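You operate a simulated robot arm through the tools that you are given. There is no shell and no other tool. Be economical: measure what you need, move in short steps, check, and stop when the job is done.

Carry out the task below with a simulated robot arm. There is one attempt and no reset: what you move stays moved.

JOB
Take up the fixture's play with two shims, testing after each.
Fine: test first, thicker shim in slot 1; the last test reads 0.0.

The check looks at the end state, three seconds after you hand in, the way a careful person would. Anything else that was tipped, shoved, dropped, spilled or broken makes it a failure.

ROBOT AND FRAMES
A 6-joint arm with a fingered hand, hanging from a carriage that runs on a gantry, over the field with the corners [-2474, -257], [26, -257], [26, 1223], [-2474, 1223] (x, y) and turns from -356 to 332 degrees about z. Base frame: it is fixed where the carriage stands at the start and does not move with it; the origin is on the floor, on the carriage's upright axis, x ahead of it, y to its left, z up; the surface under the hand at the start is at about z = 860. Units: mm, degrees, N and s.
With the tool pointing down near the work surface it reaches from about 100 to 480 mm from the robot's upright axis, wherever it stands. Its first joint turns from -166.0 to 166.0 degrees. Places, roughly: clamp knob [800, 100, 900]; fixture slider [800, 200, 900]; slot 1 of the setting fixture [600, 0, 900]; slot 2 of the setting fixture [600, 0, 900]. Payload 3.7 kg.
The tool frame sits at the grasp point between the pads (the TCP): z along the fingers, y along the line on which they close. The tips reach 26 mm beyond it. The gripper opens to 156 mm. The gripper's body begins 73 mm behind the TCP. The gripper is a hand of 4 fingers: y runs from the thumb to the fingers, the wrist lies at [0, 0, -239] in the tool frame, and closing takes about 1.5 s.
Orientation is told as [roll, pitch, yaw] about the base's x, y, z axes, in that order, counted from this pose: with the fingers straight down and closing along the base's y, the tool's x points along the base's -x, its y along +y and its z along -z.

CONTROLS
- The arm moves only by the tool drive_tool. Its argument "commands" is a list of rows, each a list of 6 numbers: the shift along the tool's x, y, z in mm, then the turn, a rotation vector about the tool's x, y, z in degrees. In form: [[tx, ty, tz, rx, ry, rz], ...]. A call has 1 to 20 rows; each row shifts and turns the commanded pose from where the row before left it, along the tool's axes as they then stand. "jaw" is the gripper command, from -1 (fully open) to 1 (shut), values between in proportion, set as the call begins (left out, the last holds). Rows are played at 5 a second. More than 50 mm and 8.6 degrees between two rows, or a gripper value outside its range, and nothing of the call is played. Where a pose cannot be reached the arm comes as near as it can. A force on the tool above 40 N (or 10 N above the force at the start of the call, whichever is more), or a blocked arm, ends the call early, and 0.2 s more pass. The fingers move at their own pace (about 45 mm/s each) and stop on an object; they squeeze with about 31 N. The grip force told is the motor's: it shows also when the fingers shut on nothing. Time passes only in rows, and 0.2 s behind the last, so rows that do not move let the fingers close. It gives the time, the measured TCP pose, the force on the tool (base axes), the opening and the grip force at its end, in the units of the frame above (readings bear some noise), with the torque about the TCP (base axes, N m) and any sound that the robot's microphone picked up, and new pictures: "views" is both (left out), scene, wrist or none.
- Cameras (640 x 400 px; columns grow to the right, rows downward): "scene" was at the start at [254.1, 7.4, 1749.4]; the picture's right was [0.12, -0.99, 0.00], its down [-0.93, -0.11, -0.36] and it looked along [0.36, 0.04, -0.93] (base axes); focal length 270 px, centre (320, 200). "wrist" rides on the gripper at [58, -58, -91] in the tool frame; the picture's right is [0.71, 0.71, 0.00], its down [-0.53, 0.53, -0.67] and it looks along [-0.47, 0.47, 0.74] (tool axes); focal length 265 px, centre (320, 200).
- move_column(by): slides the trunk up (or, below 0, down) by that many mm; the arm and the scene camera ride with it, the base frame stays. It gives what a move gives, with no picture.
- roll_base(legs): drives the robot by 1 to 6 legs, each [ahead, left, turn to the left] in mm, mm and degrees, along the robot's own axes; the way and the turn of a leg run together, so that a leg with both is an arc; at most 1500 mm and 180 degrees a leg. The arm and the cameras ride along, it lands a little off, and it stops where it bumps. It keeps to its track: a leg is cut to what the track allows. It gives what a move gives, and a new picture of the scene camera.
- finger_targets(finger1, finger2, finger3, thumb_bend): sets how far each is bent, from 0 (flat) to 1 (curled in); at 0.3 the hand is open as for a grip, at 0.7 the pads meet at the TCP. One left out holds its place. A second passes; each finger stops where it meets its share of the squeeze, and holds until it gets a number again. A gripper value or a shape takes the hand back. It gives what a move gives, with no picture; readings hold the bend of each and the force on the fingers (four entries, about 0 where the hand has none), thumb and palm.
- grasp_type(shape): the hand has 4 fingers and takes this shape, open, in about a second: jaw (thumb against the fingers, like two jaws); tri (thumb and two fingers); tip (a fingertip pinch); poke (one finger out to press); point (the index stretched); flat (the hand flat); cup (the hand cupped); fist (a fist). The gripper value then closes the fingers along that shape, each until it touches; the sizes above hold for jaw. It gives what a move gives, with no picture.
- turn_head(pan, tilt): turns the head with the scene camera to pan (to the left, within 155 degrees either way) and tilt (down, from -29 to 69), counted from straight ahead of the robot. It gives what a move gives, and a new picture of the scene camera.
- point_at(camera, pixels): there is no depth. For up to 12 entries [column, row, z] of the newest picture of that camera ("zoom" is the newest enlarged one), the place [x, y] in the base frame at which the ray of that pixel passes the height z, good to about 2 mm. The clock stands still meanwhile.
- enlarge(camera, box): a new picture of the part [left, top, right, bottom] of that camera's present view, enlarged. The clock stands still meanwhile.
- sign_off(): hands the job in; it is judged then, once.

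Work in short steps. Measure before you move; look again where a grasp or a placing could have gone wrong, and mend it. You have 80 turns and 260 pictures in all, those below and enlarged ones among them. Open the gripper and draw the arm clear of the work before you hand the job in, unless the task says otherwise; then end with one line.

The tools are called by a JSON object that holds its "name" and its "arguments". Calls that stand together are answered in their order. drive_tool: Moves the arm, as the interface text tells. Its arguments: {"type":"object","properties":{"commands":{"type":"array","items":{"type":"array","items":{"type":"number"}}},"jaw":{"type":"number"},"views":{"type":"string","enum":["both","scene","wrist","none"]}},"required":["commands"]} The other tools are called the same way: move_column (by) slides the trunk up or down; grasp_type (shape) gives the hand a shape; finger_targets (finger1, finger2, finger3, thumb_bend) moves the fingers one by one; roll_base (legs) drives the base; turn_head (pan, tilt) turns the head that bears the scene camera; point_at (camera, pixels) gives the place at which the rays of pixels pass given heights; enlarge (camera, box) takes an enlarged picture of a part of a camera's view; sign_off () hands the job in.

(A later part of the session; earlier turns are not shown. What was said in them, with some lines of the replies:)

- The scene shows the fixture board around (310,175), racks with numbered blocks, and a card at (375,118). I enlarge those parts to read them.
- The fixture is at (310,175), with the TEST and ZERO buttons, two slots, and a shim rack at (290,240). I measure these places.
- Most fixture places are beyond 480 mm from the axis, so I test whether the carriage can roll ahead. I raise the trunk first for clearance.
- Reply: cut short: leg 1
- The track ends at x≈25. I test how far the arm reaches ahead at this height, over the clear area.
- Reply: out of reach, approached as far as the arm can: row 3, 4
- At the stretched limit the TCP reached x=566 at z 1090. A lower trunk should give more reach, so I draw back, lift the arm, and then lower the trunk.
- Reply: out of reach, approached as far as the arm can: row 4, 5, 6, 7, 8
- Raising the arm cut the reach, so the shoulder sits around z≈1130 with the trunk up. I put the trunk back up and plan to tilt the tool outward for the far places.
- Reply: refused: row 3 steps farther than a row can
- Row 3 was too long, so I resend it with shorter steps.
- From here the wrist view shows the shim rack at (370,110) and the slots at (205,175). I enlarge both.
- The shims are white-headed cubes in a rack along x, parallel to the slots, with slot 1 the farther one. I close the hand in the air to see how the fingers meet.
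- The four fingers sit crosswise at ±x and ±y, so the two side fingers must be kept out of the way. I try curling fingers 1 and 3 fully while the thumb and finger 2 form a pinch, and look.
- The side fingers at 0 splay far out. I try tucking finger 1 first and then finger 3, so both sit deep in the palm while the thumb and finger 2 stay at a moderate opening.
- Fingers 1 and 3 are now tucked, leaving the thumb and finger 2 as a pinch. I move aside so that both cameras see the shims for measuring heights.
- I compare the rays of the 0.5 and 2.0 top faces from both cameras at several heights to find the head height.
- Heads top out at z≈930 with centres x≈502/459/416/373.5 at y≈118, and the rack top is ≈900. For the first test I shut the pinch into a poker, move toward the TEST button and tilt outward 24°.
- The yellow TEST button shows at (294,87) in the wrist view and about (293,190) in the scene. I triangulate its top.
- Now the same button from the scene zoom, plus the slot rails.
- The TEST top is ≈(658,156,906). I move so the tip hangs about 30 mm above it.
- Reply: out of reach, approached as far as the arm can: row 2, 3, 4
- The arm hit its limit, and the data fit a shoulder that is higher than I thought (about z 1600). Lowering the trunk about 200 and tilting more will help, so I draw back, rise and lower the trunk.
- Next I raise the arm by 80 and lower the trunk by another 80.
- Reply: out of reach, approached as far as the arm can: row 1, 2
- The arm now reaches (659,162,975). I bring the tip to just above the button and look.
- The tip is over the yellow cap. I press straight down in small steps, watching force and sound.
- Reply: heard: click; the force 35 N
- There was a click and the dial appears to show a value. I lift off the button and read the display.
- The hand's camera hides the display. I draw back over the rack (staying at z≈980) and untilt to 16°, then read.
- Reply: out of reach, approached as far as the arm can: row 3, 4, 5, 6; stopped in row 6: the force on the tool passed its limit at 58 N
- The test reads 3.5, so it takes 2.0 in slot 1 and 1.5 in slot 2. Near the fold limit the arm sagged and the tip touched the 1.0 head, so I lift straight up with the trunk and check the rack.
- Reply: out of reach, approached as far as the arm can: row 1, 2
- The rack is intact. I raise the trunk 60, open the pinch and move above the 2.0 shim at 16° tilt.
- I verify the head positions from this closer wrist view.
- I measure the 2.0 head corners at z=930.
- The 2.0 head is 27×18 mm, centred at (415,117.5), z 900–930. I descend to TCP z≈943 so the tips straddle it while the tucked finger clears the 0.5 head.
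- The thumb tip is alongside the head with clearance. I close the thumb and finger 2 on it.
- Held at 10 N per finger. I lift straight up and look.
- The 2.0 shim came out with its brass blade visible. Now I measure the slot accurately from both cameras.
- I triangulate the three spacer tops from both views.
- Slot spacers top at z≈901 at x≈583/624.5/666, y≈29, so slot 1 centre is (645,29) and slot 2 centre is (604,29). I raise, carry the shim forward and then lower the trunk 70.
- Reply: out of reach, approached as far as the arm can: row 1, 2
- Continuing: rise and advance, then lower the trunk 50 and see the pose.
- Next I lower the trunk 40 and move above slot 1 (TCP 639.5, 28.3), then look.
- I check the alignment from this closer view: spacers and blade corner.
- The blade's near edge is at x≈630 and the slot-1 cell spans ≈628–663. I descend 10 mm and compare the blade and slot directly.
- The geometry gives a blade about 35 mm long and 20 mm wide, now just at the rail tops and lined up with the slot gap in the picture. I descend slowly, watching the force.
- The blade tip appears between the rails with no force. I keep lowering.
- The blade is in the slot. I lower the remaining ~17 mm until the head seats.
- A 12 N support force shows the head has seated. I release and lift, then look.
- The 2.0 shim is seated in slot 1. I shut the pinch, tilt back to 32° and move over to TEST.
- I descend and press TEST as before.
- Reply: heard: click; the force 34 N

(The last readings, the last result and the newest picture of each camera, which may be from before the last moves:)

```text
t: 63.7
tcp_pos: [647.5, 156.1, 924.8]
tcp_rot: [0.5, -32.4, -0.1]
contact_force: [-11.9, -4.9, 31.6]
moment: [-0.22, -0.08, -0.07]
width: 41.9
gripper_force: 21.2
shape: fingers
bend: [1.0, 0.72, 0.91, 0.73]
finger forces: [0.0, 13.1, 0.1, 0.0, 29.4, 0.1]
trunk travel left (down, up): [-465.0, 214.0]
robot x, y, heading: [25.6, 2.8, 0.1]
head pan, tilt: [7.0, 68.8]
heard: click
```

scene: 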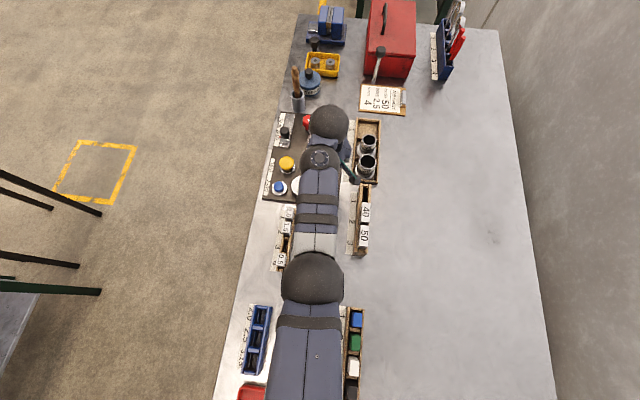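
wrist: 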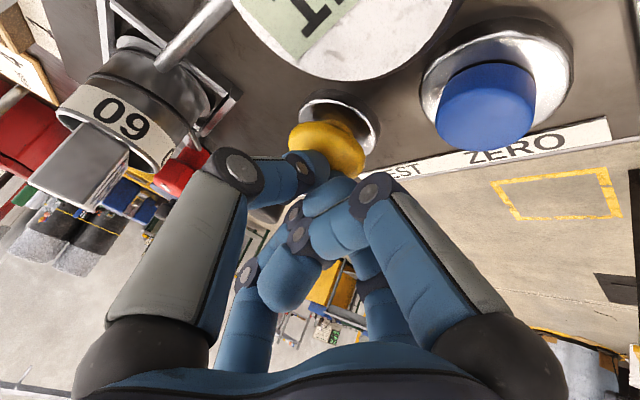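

Click heard. I lift off, raise the trunk 160 and draw back toward the rack, untilting to 16°.

{"name": "drive_tool", "arguments": {"commands": [[-6.4, 0, -10, 0, 0, 0], [-16, 0, -25, 0, 0, 0], [-10, 0, -16, 0, 0, 0], [0, 0, 0, 0, 0, 0]], "views": "none"}}

{"name": "move_column", "arguments": {"by": 160}}

{"name": "drive_tool", "arguments": {"commands": [[41, -9.5, -5, 0, 0, 0], [41, -9.5, -5, 0, 0, 0], [41, -9.5, -5, 0, 0, 0], [41, -9.5, -5, 0, 0, 0], [0, 0, 0, 0, 8, 0], [0, 0, 0, 0, 8, 0], [0, 0, 0, 0, 0, 0]], "views": "both"}}

{"name": "enlarge", "arguments": {"camera": "scene", "box": [260, 130, 350, 230]}}

```text
t: 64.7
tcp_pos: [642.8, 155.6, 982.6]
tcp_rot: [0.2, -31.9, 0.0]
contact_force: [0.5, -0.9, -0.6]
moment: [-0.03, 0.01, -0.02]
width: 43.5
gripper_force: 0.1
shape: fingers
bend: [1.0, 0.71, 0.91, 0.71]
finger forces: [0.1, 0.1, 0.0, 0.0, 0.1, 0.0]
trunk travel left (down, up): [-465.0, 214.0]
robot x, y, heading: [24.2, 3.7, 0.2]
head pan, tilt: [7.0, 68.8]
```

```text
t: 66.5
tcp_pos: [642.5, 156.3, 1141.7]
tcp_rot: [0.2, -31.9, 0.0]
contact_force: [-0.3, 0.4, 0.0]
moment: [0.02, -0.02, 0.02]
width: 43.3
gripper_force: 0.2
shape: fingers
bend: [1.0, 0.71, 0.91, 0.71]
finger forces: [0.0, 0.1, 0.0, 0.1, 0.0, 0.0]
trunk travel left (down, up): [-625.0, 54.0]
robot x, y, heading: [25.0, 4.3, 0.0]
head pan, tilt: [7.0, 68.8]
```

```text
t: 68.1
tcp_pos: [495.2, 117.8, 1072.5]
tcp_rot: [0.1, -15.8, 0.2]
contact_force: [0.0, -0.2, -0.3]
moment: [0.05, 0.0, 0.0]
width: 43.4
gripper_force: 0.0
shape: fingers
bend: [1.0, 0.71, 0.91, 0.71]
finger forces: [0.1, 0.0, 0.0, 0.1, 0.0, 0.1]
trunk travel left (down, up): [-625.0, 54.0]
robot x, y, heading: [26.0, 2.3, 0.3]
head pan, tilt: [7.0, 68.8]
```

scene: 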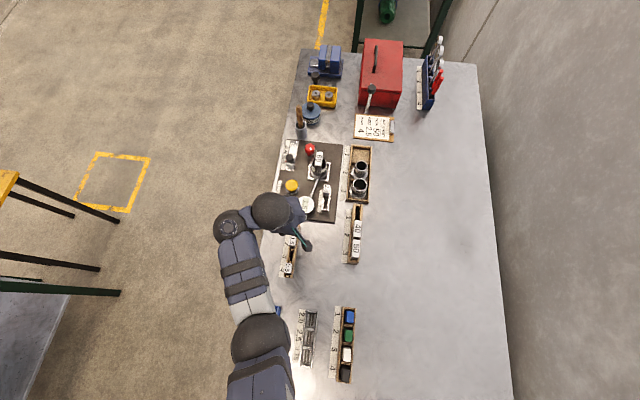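
wrist: 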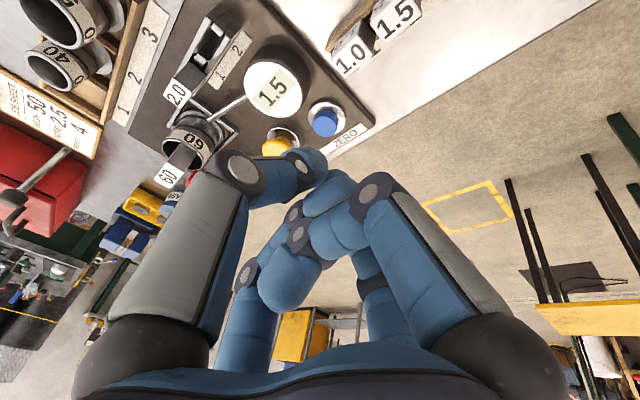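

```text
4.00 times, centred on (305, 180) of scene
```

zoom: 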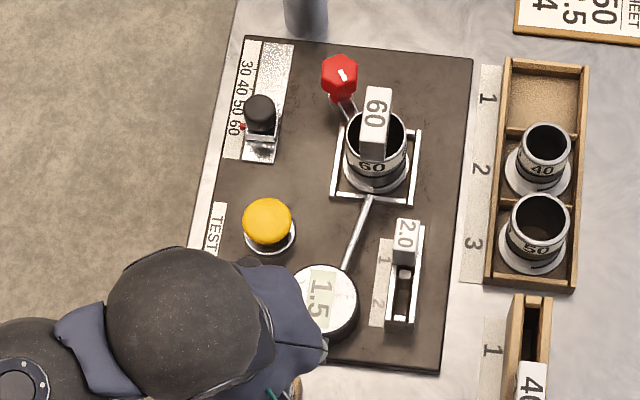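

The dial reads 1.5, as expected. I open the pinch and go above the 1.5 shim (x≈456.5).

{"name": "finger_targets", "arguments": {"finger2": 0.52, "thumb_bend": 0.52}}

{"name": "drive_tool", "arguments": {"commands": [[31.2, -0.3, 28.8, 0, 0, 0], [31.2, -0.3, 28.8, 0, 0, 0], [0, 0, 0, 0, 0, 0]], "views": "wrist"}}

{"name": "enlarge", "arguments": {"camera": "wrist", "box": [240, 0, 460, 180]}}

```text
t: 69.1
tcp_pos: [495.3, 118.2, 1073.3]
tcp_rot: [0.2, -15.9, 0.1]
contact_force: [-0.5, 0.1, -0.7]
moment: [-0.01, 0.0, -0.01]
width: 64.4
gripper_force: 0.1
shape: fingers
bend: [1.0, 0.52, 0.91, 0.52]
finger forces: [0.1, 0.0, 0.0, 0.0, 0.0, 0.1]
trunk travel left (down, up): [-625.0, 54.0]
robot x, y, heading: [22.7, -0.5, 0.1]
head pan, tilt: [7.0, 68.8]
```

```text
t: 69.9
tcp_pos: [448.9, 116.3, 999.1]
tcp_rot: [0.3, -15.9, 0.1]
contact_force: [1.7, -0.2, 0.5]
moment: [-0.03, 0.0, -0.01]
width: 64.1
gripper_force: 0.2
shape: fingers
bend: [1.0, 0.52, 0.91, 0.52]
finger forces: [0.0, 0.0, 0.1, 0.0, 0.1, 0.1]
trunk travel left (down, up): [-625.0, 54.0]
robot x, y, heading: [26.9, -0.3, 0.0]
head pan, tilt: [7.0, 68.8]
```

wrist: 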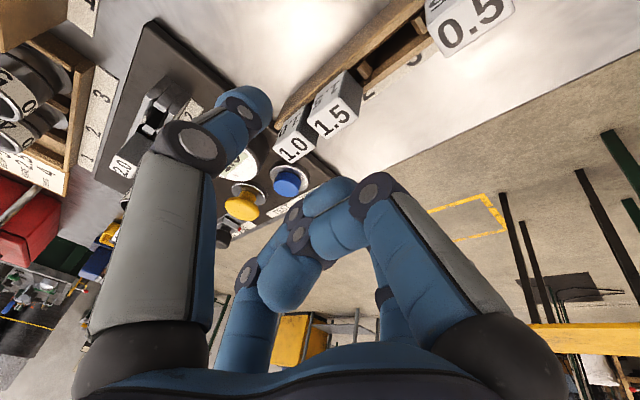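

```text
2.22 times, centred on (350, 90) of wrist
```

zoom: 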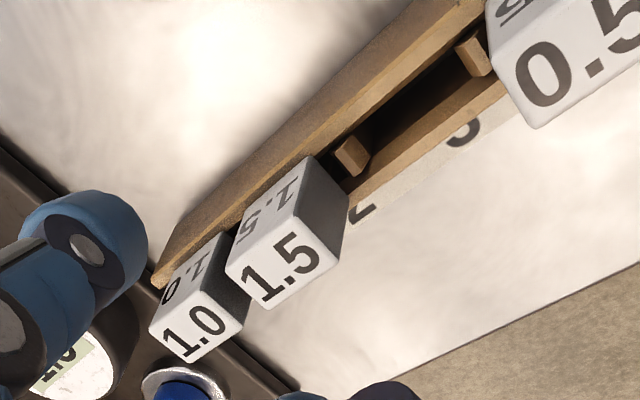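

I measure the corners of the 1.5 head's top.

{"name": "point_at", "arguments": {"camera": "zoom", "pixels": [[226, 265, 930], [298, 212, 930], [264, 309, 930], [345, 250, 930], [149, 326, 930], [216, 274, 930]]}}

```text
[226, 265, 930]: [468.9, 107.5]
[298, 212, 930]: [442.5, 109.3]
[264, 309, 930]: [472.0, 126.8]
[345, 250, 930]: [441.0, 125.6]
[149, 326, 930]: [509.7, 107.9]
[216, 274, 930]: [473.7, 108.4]
```

The head is centred at (456.2,117.4). I descend to z≈943 and close.

{"name": "drive_tool", "arguments": {"commands": [[3.4, 0.1, 13.6, 0, 0, 0], [3.4, 0.1, 13.6, 0, 0, 0], [3.4, 0.1, 13.6, 0, 0, 0], [3.4, 0.1, 13.6, 0, 0, 0], [0, 0, 0, 0, 0, 0]], "views": "wrist"}}

{"name": "finger_targets", "arguments": {"finger2": 0.75, "thumb_bend": 0.75}}

{"name": "drive_tool", "arguments": {"commands": [[0, 0, 0, 0, 0, 0], [0, 0, 0, 0, 0, 0]], "views": "wrist"}}

```text
t: 71.1
tcp_pos: [452.3, 116.3, 943.3]
tcp_rot: [0.1, -15.9, 0.1]
contact_force: [0.2, -0.4, 0.9]
moment: [0.01, -0.01, 0.03]
width: 64.1
gripper_force: 0.0
shape: fingers
bend: [1.0, 0.52, 0.91, 0.52]
finger forces: [0.0, 0.0, 0.1, 0.0, 0.0, 0.0]
trunk travel left (down, up): [-625.0, 54.0]
robot x, y, heading: [24.6, -1.1, -0.1]
head pan, tilt: [7.0, 68.8]
```

wrist: 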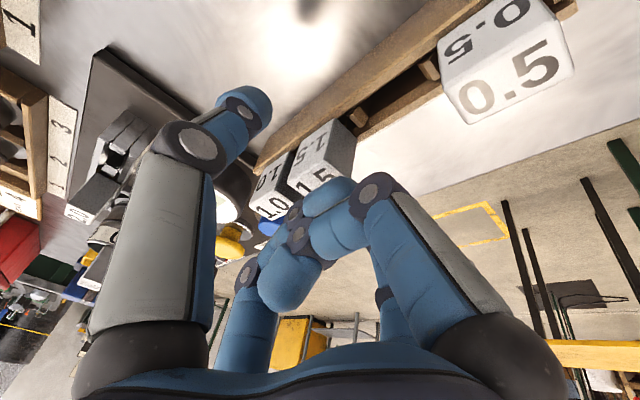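

```text
t: 72.1
tcp_pos: [452.0, 118.1, 942.6]
tcp_rot: [0.2, -15.8, 0.1]
contact_force: [-0.1, 0.6, -0.3]
moment: [0.02, 0.05, 0.02]
width: 46.9
gripper_force: 9.8
shape: fingers
bend: [1.0, 0.64, 0.91, 0.67]
finger forces: [0.1, 9.9, 0.1, 0.0, 9.9, 0.0]
trunk travel left (down, up): [-625.0, 54.0]
robot x, y, heading: [26.5, -2.2, 0.0]
head pan, tilt: [7.0, 68.8]
```

```text
t: 72.7
tcp_pos: [452.5, 117.3, 943.3]
tcp_rot: [0.3, -16.0, 0.2]
contact_force: [0.3, -0.2, 0.3]
moment: [-0.04, 0.0, -0.01]
width: 47.0
gripper_force: 9.7
shape: fingers
bend: [1.0, 0.64, 0.91, 0.67]
finger forces: [0.1, 9.9, 0.0, 0.0, 10.0, 0.0]
trunk travel left (down, up): [-625.0, 54.0]
robot x, y, heading: [24.8, 0.2, 0.2]
head pan, tilt: [7.0, 68.8]
```

wrist: 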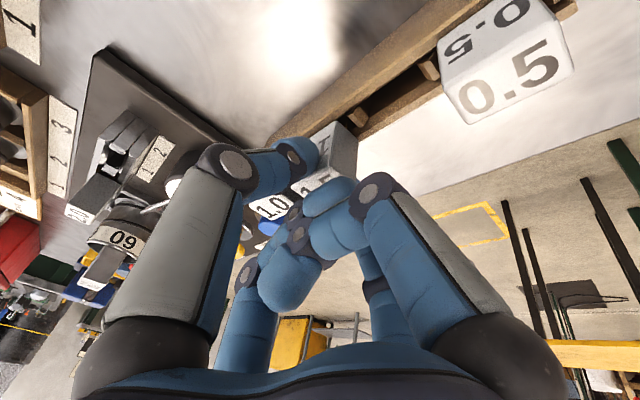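

The 1.5 shim is held at 10 N. I lift it straight up, then carry it forward and high.

{"name": "drive_tool", "arguments": {"commands": [[-2.8, 0, -9.6, 0, 0, 0], [-2.8, 0, -9.6, 0, 0, 0], [-4.1, 0, -14.4, 0, 0, 0], [-4.1, 0, -14.4, 0, 0, 0], [-4.1, 0, -14.4, 0, 0, 0], [-4.1, 0, -14.4, 0, 0, 0], [-36, -19, -12.9, 0, 0, 0], [-36, -19, -12.9, 0, 0, 0], [-32, -19, -5, 0, 0, 0], [0, 0, 0, 0, 0, 0]], "views": "both"}}

```text
t: 74.9
tcp_pos: [544.2, 60.1, 1081.0]
tcp_rot: [0.2, -15.9, 0.0]
contact_force: [-0.2, -0.5, 0.8]
moment: [0.05, 0.01, 0.01]
width: 46.6
gripper_force: 10.2
shape: fingers
bend: [1.0, 0.64, 0.91, 0.67]
finger forces: [0.0, 9.9, 0.1, 0.0, 9.7, 0.0]
trunk travel left (down, up): [-625.0, 54.0]
robot x, y, heading: [24.7, -1.3, 0.2]
head pan, tilt: [7.0, 68.8]
```

scene: 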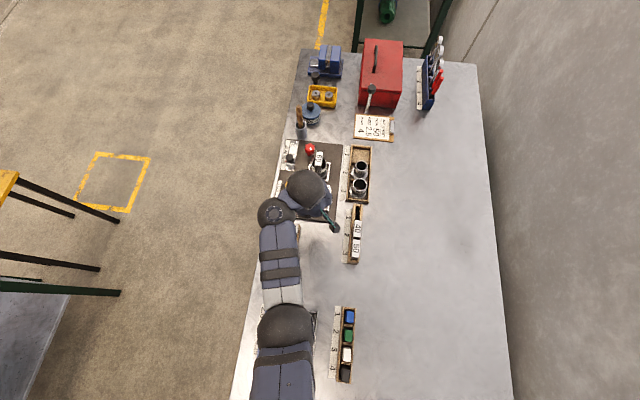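
wrist: 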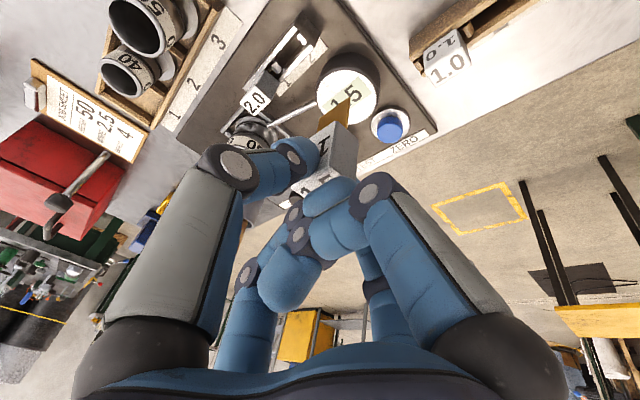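

The shim is held. I lower the trunk 80 and move above slot 2 (TCP ≈600, 28).

{"name": "move_column", "arguments": {"by": -80}}

{"name": "drive_tool", "arguments": {"commands": [[-26.9, -16, 7.7, 0, 0, 0], [-26.9, -16, 7.7, 0, 0, 0], [2.8, 0, 9.6, 0, 0, 0], [0, 0, 0, 0, 0, 0], [0, 0, 0, 0, 0, 0]], "views": "wrist"}}

{"name": "enlarge", "arguments": {"camera": "wrist", "box": [250, 30, 410, 170]}}

```text
t: 76.1
tcp_pos: [542.2, 59.9, 1000.7]
tcp_rot: [0.2, -15.9, 0.1]
contact_force: [0.4, 0.2, 0.1]
moment: [0.08, -0.01, -0.02]
width: 46.6
gripper_force: 9.9
shape: fingers
bend: [1.0, 0.64, 0.91, 0.67]
finger forces: [0.0, 9.8, 0.0, 0.0, 9.9, 0.1]
trunk travel left (down, up): [-545.0, 134.0]
robot x, y, heading: [24.9, 0.9, 0.2]
head pan, tilt: [7.0, 68.8]
```

```text
t: 77.3
tcp_pos: [599.1, 28.9, 990.3]
tcp_rot: [0.2, -16.0, 0.2]
contact_force: [-0.6, 0.1, -0.1]
moment: [-0.03, -0.02, 0.02]
width: 46.7
gripper_force: 10.0
shape: fingers
bend: [1.0, 0.64, 0.91, 0.67]
finger forces: [0.0, 9.9, 0.0, 0.0, 9.9, 0.0]
trunk travel left (down, up): [-545.0, 134.0]
robot x, y, heading: [25.2, -0.2, -0.1]
head pan, tilt: [7.0, 68.8]
```

wrist: 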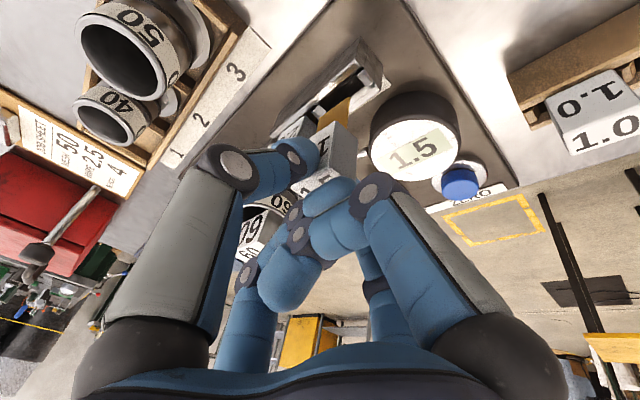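

```text
2.86 times, centred on (330, 100) of wrist
```

zoom: 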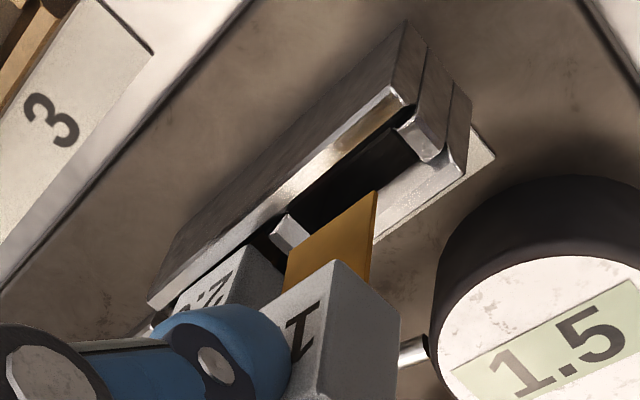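

The alignment looks similar to the first insertion. I descend 12 mm and compare the blade with the slot.

{"name": "drive_tool", "arguments": {"commands": [[1.65, 0, 5.8, 0, 0, 0], [1.65, 0, 5.8, 0, 0, 0], [0.8, 0, 2.9, 0, 0, 0], [0, 0, 0, 0, 0, 0]], "views": "wrist"}}

{"name": "enlarge", "arguments": {"camera": "wrist", "box": [270, 30, 410, 170]}}

```text
t: 78.3
tcp_pos: [600.2, 29.8, 975.4]
tcp_rot: [0.3, -15.8, 0.0]
contact_force: [0.1, 0.1, -0.5]
moment: [0.02, 0.01, 0.01]
width: 46.8
gripper_force: 9.4
shape: fingers
bend: [1.0, 0.64, 0.91, 0.67]
finger forces: [0.1, 10.0, 0.0, 0.1, 9.8, 0.0]
trunk travel left (down, up): [-545.0, 134.0]
robot x, y, heading: [24.4, -0.5, 0.2]
head pan, tilt: [7.0, 68.8]
```

wrist: 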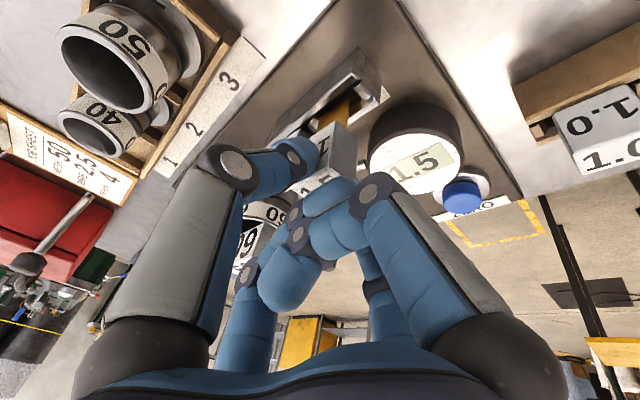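

```text
2.86 times, centred on (340, 100) of wrist
```

zoom: 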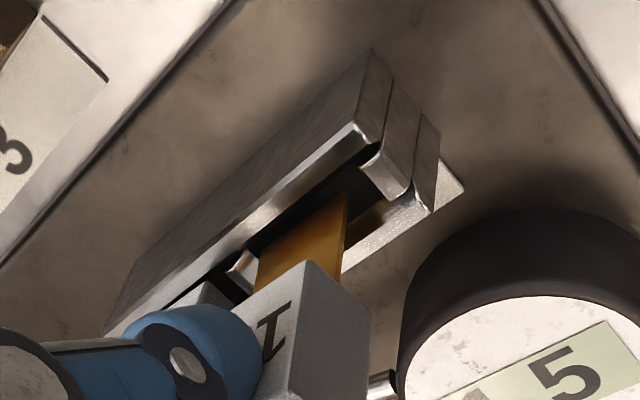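

The blade lines up with the gap just as before, with no force. I lower further.

{"name": "drive_tool", "arguments": {"commands": [[0.83, 0, 2.9, 0, 0, 0], [0.83, 0, 2.9, 0, 0, 0], [0.83, 0, 2.9, 0, 0, 0], [0.83, 0, 2.9, 0, 0, 0], [0, 0, 0, 0, 0, 0]], "views": "wrist"}}

{"name": "enlarge", "arguments": {"camera": "wrist", "box": [270, 30, 410, 170]}}

```text
t: 79.5
tcp_pos: [599.6, 28.9, 963.9]
tcp_rot: [0.2, -15.9, 0.1]
contact_force: [-0.5, -0.2, -0.6]
moment: [0.0, 0.01, -0.04]
width: 46.6
gripper_force: 9.8
shape: fingers
bend: [1.0, 0.64, 0.91, 0.67]
finger forces: [0.1, 9.9, 0.1, 0.0, 9.8, 0.0]
trunk travel left (down, up): [-545.0, 134.0]
robot x, y, heading: [29.2, -0.7, 0.1]
head pan, tilt: [7.0, 68.8]
```

wrist: 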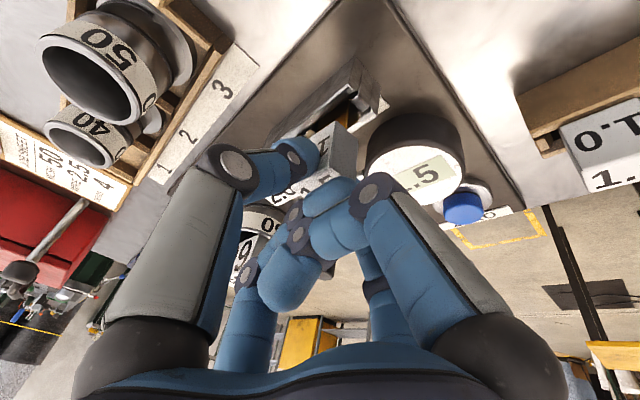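

```text
2.86 times, centred on (340, 100) of wrist
```

zoom: 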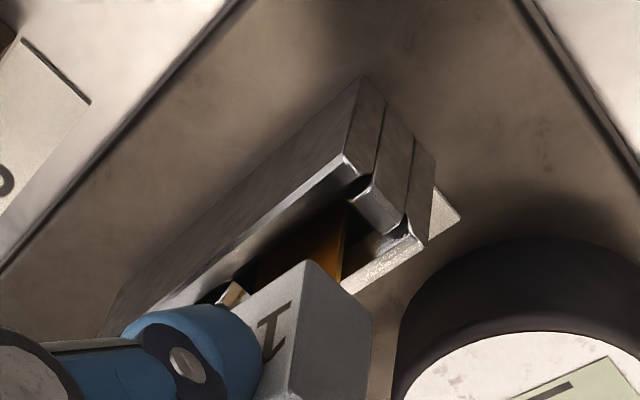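

It is in the slot. I lower until it seats.

{"name": "drive_tool", "arguments": {"commands": [[0.83, 0, 2.9, 0, 0, 0], [0.83, 0, 2.9, 0, 0, 0], [0.83, 0, 2.9, 0, 0, 0], [0.83, 0, 2.9, 0, 0, 0], [0.83, 0, 2.9, 0, 0, 0], [0.55, 0, 1.9, 0, 0, 0], [0, 0, 0, 0, 0, 0]], "views": "none"}}

{"name": "finger_targets", "arguments": {"finger2": 0.54, "thumb_bend": 0.54}}

{"name": "drive_tool", "arguments": {"commands": [[-4.1, 0, -14.4, 0, 0, 0], [-4.1, 0, -14.4, 0, 0, 0], [-4.1, 0, -14.4, 0, 0, 0], [0, 0, 0, 0, 0, 0]], "views": "wrist"}}

{"name": "enlarge", "arguments": {"camera": "wrist", "box": [250, 20, 450, 200]}}

```text
t: 81.1
tcp_pos: [601.2, 27.8, 948.2]
tcp_rot: [0.2, -16.2, 0.1]
contact_force: [-3.0, -2.5, 13.4]
moment: [0.03, -0.05, 0.03]
width: 46.9
gripper_force: 13.7
shape: fingers
bend: [1.0, 0.64, 0.91, 0.67]
finger forces: [0.0, 12.7, 0.0, 0.0, 14.7, 0.0]
trunk travel left (down, up): [-545.0, 134.0]
robot x, y, heading: [24.7, -0.2, 0.2]
head pan, tilt: [7.0, 68.8]
```

```text
t: 82.1
tcp_pos: [600.8, 28.1, 946.4]
tcp_rot: [0.3, -15.9, 0.2]
contact_force: [-0.5, -0.1, -0.6]
moment: [-0.05, -0.02, 0.0]
width: 61.8
gripper_force: 0.1
shape: fingers
bend: [1.0, 0.54, 0.91, 0.54]
finger forces: [0.0, 0.0, 0.1, 0.1, 0.0, 0.0]
trunk travel left (down, up): [-545.0, 134.0]
robot x, y, heading: [30.2, 0.5, -0.1]
head pan, tilt: [7.0, 68.8]
```

```text
t: 83.1
tcp_pos: [599.8, 29.1, 990.8]
tcp_rot: [0.2, -15.9, 0.1]
contact_force: [-0.2, 0.4, 0.6]
moment: [-0.02, 0.03, 0.01]
width: 62.0
gripper_force: 0.1
shape: fingers
bend: [1.0, 0.54, 0.91, 0.54]
finger forces: [0.0, 0.1, 0.0, 0.0, 0.0, 0.1]
trunk travel left (down, up): [-545.0, 134.0]
robot x, y, heading: [22.6, 2.0, 0.3]
head pan, tilt: [7.0, 68.8]
```

wrist: 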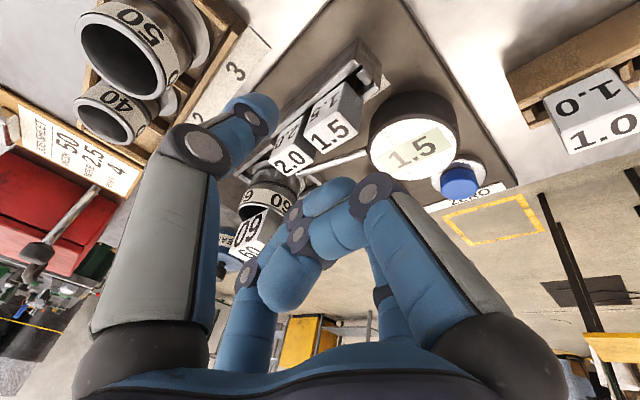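

```text
2.22 times, centred on (350, 110) of wrist
```

zoom: 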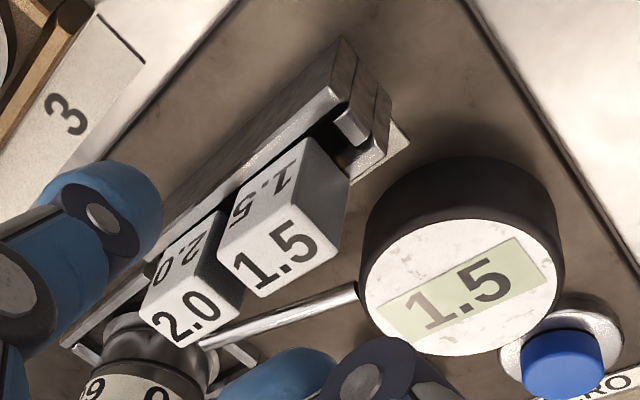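

Both shims are seated, 2.0 in slot 1 and 1.5 in slot 2. I go back to TEST: shut the pinch, tilt to 32°, rise over, then lower the trunk 80.

{"name": "finger_targets", "arguments": {"finger2": 0.72, "thumb_bend": 0.72}}

{"name": "drive_tool", "arguments": {"commands": [[0, 0, 0, 0, -8, 0], [0, 0, 0, 0, -8, 0], [-17.8, 30.5, -9.6, 0, 0, 0], [-17.8, 30.5, -9.6, 0, 0, 0], [-17.8, 31.5, -9.6, 0, 0, 0], [-17.8, 31.5, -9.6, 0, 0, 0], [0, 0, 0, 0, 0, 0]], "views": "none"}}

{"name": "move_column", "arguments": {"by": -80}}

{"name": "drive_tool", "arguments": {"commands": [[0, 0, 0, 0, 0, 0]], "views": "wrist"}}

```text
t: 84.1
tcp_pos: [599.6, 29.7, 991.0]
tcp_rot: [0.2, -15.8, 0.2]
contact_force: [0.0, 0.5, -0.7]
moment: [0.01, 0.02, 0.0]
width: 44.0
gripper_force: 0.1
shape: fingers
bend: [1.0, 0.71, 0.91, 0.71]
finger forces: [0.1, 0.1, 0.1, 0.1, 0.0, 0.0]
trunk travel left (down, up): [-545.0, 134.0]
robot x, y, heading: [26.9, 0.4, 0.0]
head pan, tilt: [7.0, 68.8]
```

```text
t: 85.7
tcp_pos: [639.3, 153.1, 1061.9]
tcp_rot: [0.2, -31.9, 0.0]
contact_force: [-0.8, -0.4, -0.3]
moment: [-0.02, -0.01, -0.02]
width: 43.8
gripper_force: 0.0
shape: fingers
bend: [1.0, 0.71, 0.91, 0.71]
finger forces: [0.1, 0.0, 0.1, 0.0, 0.0, 0.1]
trunk travel left (down, up): [-545.0, 134.0]
robot x, y, heading: [24.7, 1.2, -0.1]
head pan, tilt: [7.0, 68.8]
```

```text
t: 86.8
tcp_pos: [639.5, 151.8, 983.3]
tcp_rot: [0.2, -32.0, 0.0]
contact_force: [0.0, -0.1, 0.2]
moment: [-0.01, -0.03, 0.02]
width: 43.8
gripper_force: 0.2
shape: fingers
bend: [1.0, 0.71, 0.91, 0.71]
finger forces: [0.0, 0.1, 0.1, 0.0, 0.0, 0.1]
trunk travel left (down, up): [-465.0, 214.0]
robot x, y, heading: [24.7, 2.6, 0.1]
head pan, tilt: [7.0, 68.8]
```

```text
t: 87.2
tcp_pos: [639.5, 152.1, 983.4]
tcp_rot: [0.2, -31.9, -0.1]
contact_force: [-0.2, -0.1, 0.1]
moment: [0.0, 0.01, -0.02]
width: 43.7
gripper_force: 0.1
shape: fingers
bend: [1.0, 0.71, 0.91, 0.71]
finger forces: [0.0, 0.1, 0.1, 0.0, 0.0, 0.0]
trunk travel left (down, up): [-465.0, 214.0]
robot x, y, heading: [25.4, -0.6, 0.1]
head pan, tilt: [7.0, 68.8]
```

wrist: 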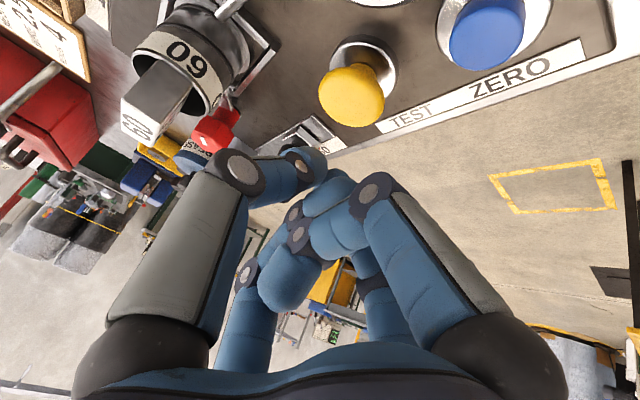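

I descend and press TEST the third time.

{"name": "drive_tool", "arguments": {"commands": [[7.3, 1, 14.9, 0, 0, 0], [7.3, 1, 14.9, 0, 0, 0], [7.3, 1, 14.9, 0, 0, 0], [1.6, 0, 2.5, 0, 0, 0], [1.6, 0, 2.5, 0, 0, 0], [1.6, 0, 2.5, 0, 0, 0], [1.6, 0, 2.5, 0, 0, 0]], "views": "wrist"}}

```text
t: 88.8
tcp_pos: [648.7, 154.8, 925.0]
tcp_rot: [0.4, -32.5, -0.2]
contact_force: [-9.6, -5.9, 32.0]
moment: [-0.19, -0.1, -0.08]
width: 42.1
gripper_force: 20.7
shape: fingers
bend: [1.0, 0.72, 0.91, 0.73]
finger forces: [0.0, 12.5, 0.0, 0.0, 29.3, 0.0]
trunk travel left (down, up): [-465.0, 214.0]
robot x, y, heading: [27.0, -0.1, 0.2]
head pan, tilt: [7.0, 68.8]
heard: click
```

wrist: 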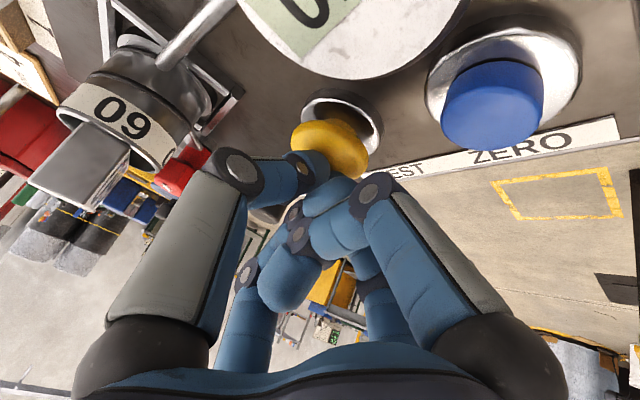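

Click. I lift off, raise the trunk and draw back clear of the work, then read the dial.

{"name": "drive_tool", "arguments": {"commands": [[-6.4, 0, -10, 0, 0, 0], [-16, 0, -25, 0, 0, 0], [-10, 0, -16, 0, 0, 0], [0, 0, 0, 0, 0, 0]], "views": "none"}}

{"name": "move_column", "arguments": {"by": 160}}

{"name": "drive_tool", "arguments": {"commands": [[41, -9.5, -5, 0, 0, 0], [41, -9.5, -5, 0, 0, 0], [41, -9.5, -5, 0, 0, 0], [41, -9.5, -5, 0, 0, 0], [0, -40, 0, 0, 8, 0], [0, -40, 0, 0, 8, 0], [0, -40, 0, 0, 8, 0], [30, -35, 0, 0, 8, 0], [0, 0, 0, 0, 0, 0]], "views": "both"}}

{"name": "enlarge", "arguments": {"camera": "scene", "box": [255, 130, 375, 290]}}

```text
t: 89.8
tcp_pos: [645.9, 155.7, 983.4]
tcp_rot: [0.2, -31.8, 0.0]
contact_force: [-0.1, 0.6, -0.7]
moment: [-0.02, 0.01, -0.03]
width: 43.3
gripper_force: 0.0
shape: fingers
bend: [1.0, 0.71, 0.91, 0.71]
finger forces: [0.0, 0.1, 0.0, 0.0, 0.0, 0.1]
trunk travel left (down, up): [-465.0, 214.0]
robot x, y, heading: [26.5, -1.2, 0.3]
head pan, tilt: [7.0, 68.8]
```

```text
t: 91.7
tcp_pos: [645.0, 155.5, 1143.0]
tcp_rot: [0.2, -31.9, 0.0]
contact_force: [0.4, -0.1, -0.8]
moment: [-0.01, -0.01, 0.0]
width: 43.3
gripper_force: 0.1
shape: fingers
bend: [1.0, 0.71, 0.91, 0.71]
finger forces: [0.1, 0.1, 0.0, 0.1, 0.0, 0.0]
trunk travel left (down, up): [-625.0, 54.0]
robot x, y, heading: [27.0, -3.9, 0.0]
head pan, tilt: [7.0, 68.8]
```

```text
t: 93.7
tcp_pos: [479.2, -56.9, 1054.9]
tcp_rot: [0.2, 0.3, 0.1]
contact_force: [-0.1, 0.6, 0.2]
moment: [0.03, -0.02, -0.01]
width: 43.3
gripper_force: 0.0
shape: fingers
bend: [1.0, 0.71, 0.91, 0.71]
finger forces: [0.0, 0.0, 0.1, 0.0, 0.0, 0.1]
out of reach, approached as far as the arm can: row 6, 7, 8
trunk travel left (down, up): [-625.0, 54.0]
robot x, y, heading: [21.0, -0.6, -0.0]
head pan, tilt: [7.0, 68.8]
```

scene: 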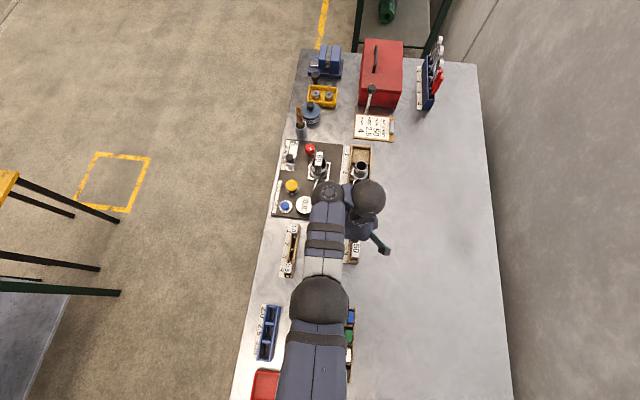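
wrist: 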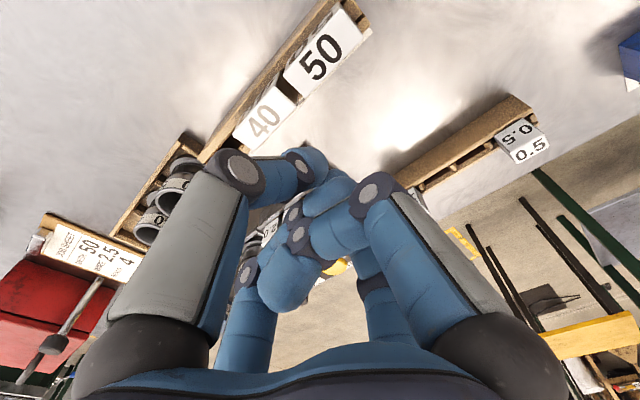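

```text
2.50 times, centred on (315, 210) of scene
```

zoom: 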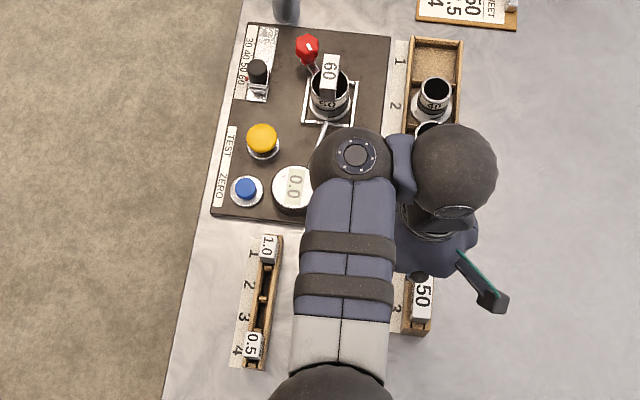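

The dial reads 0.0. I open the hand and draw the arm further aside, with a last look.

{"name": "drive_tool", "arguments": {"commands": [[10, -40, 0, 0, 0, 0], [10, -40, 0, 0, 0, 0], [0, -40, 0, 0, 0, 0], [0, 0, 0, 0, 0, 0]], "views": "none"}}

{"name": "grasp_type", "arguments": {"shape": "jaw"}}

{"name": "drive_tool", "arguments": {"commands": [[0, 0, 0, 0, 0, 0], [0, 0, 0, 0, 0, 0], [0, 0, 0, 0, 0, 0], [0, 0, 0, 0, 0, 0], [0, 0, 0, 0, 0, 0]], "jaw": -1, "views": "scene"}}

{"name": "enlarge", "arguments": {"camera": "scene", "box": [255, 130, 375, 290]}}

```text
t: 94.7
tcp_pos: [468.3, -168.2, 1046.0]
tcp_rot: [0.2, 0.1, 0.1]
contact_force: [-0.7, -0.6, -0.6]
moment: [0.05, 0.02, -0.01]
width: 43.6
gripper_force: 0.1
shape: fingers
bend: [1.0, 0.71, 0.91, 0.71]
finger forces: [0.0, 0.0, 0.1, 0.0, 0.0, 0.2]
out of reach, approached as far as the arm can: row 1, 2
trunk travel left (down, up): [-625.0, 54.0]
robot x, y, heading: [24.4, -1.5, 0.2]
head pan, tilt: [7.0, 68.8]
```

```text
t: 95.6
tcp_pos: [467.1, -168.8, 1046.2]
tcp_rot: [0.3, 0.0, 0.0]
contact_force: [0.2, -0.9, 0.8]
moment: [0.0, 0.03, 0.01]
width: 155.9
gripper_force: 0.0
shape: jaw
bend: [0.3, 0.3, 0.3, 0.3]
finger forces: [0.0, 0.1, 0.0, 0.0, 0.0, 0.1]
trunk travel left (down, up): [-625.0, 54.0]
robot x, y, heading: [24.1, -0.1, 0.1]
head pan, tilt: [7.0, 68.8]
```

```text
t: 96.8
tcp_pos: [469.0, -167.0, 1045.3]
tcp_rot: [0.2, 0.1, 0.2]
contact_force: [-0.1, 0.5, -0.3]
moment: [-0.02, -0.02, -0.02]
width: 155.7
gripper_force: 0.1
shape: jaw
bend: [0.3, 0.3, 0.3, 0.3]
finger forces: [0.0, 0.1, 0.0, 0.1, 0.0, 0.0]
trunk travel left (down, up): [-625.0, 54.0]
robot x, y, heading: [28.0, -0.1, 0.4]
head pan, tilt: [7.0, 68.8]
```

scene: 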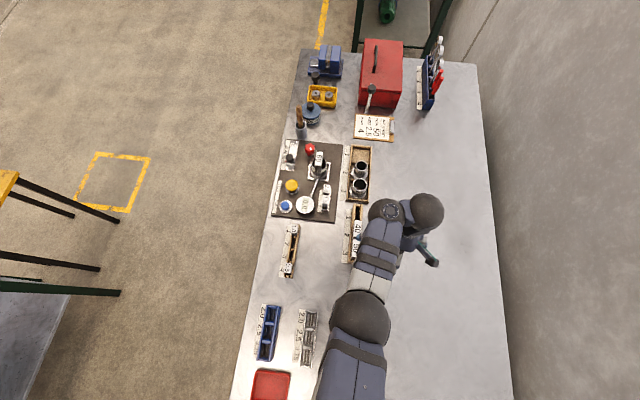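

```text
2.50 times, centred on (315, 210) of scene
```

zoom: 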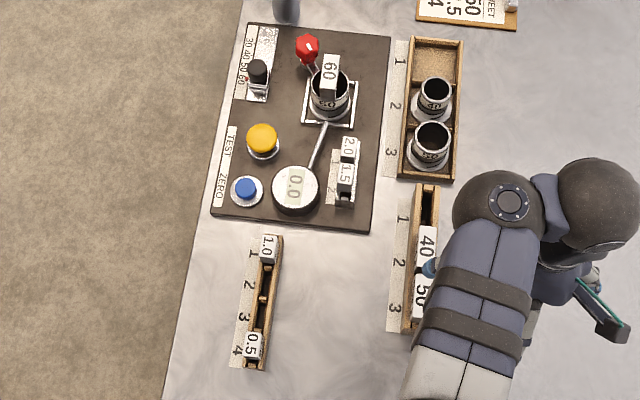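

The dial shows 0.0 and the shims sit as asked: 2.0 in slot 1, 1.5 in slot 2. The other shims and parts are in place and the hand is open and clear, so I hand in.

{"name": "sign_off", "arguments": {}}

```text
The job is handed in.
```

The fixture's play is taken up: the 2.0 shim is in slot 1 and the 1.5 shim is in slot 2, with tests reading 3.5, then 1.5, then 0.0; once, while I was drawing back from the first test, the fingertip pressed on the 1.0 shim's head in the rack (58 N), but later views show it still seated and nothing else moved.
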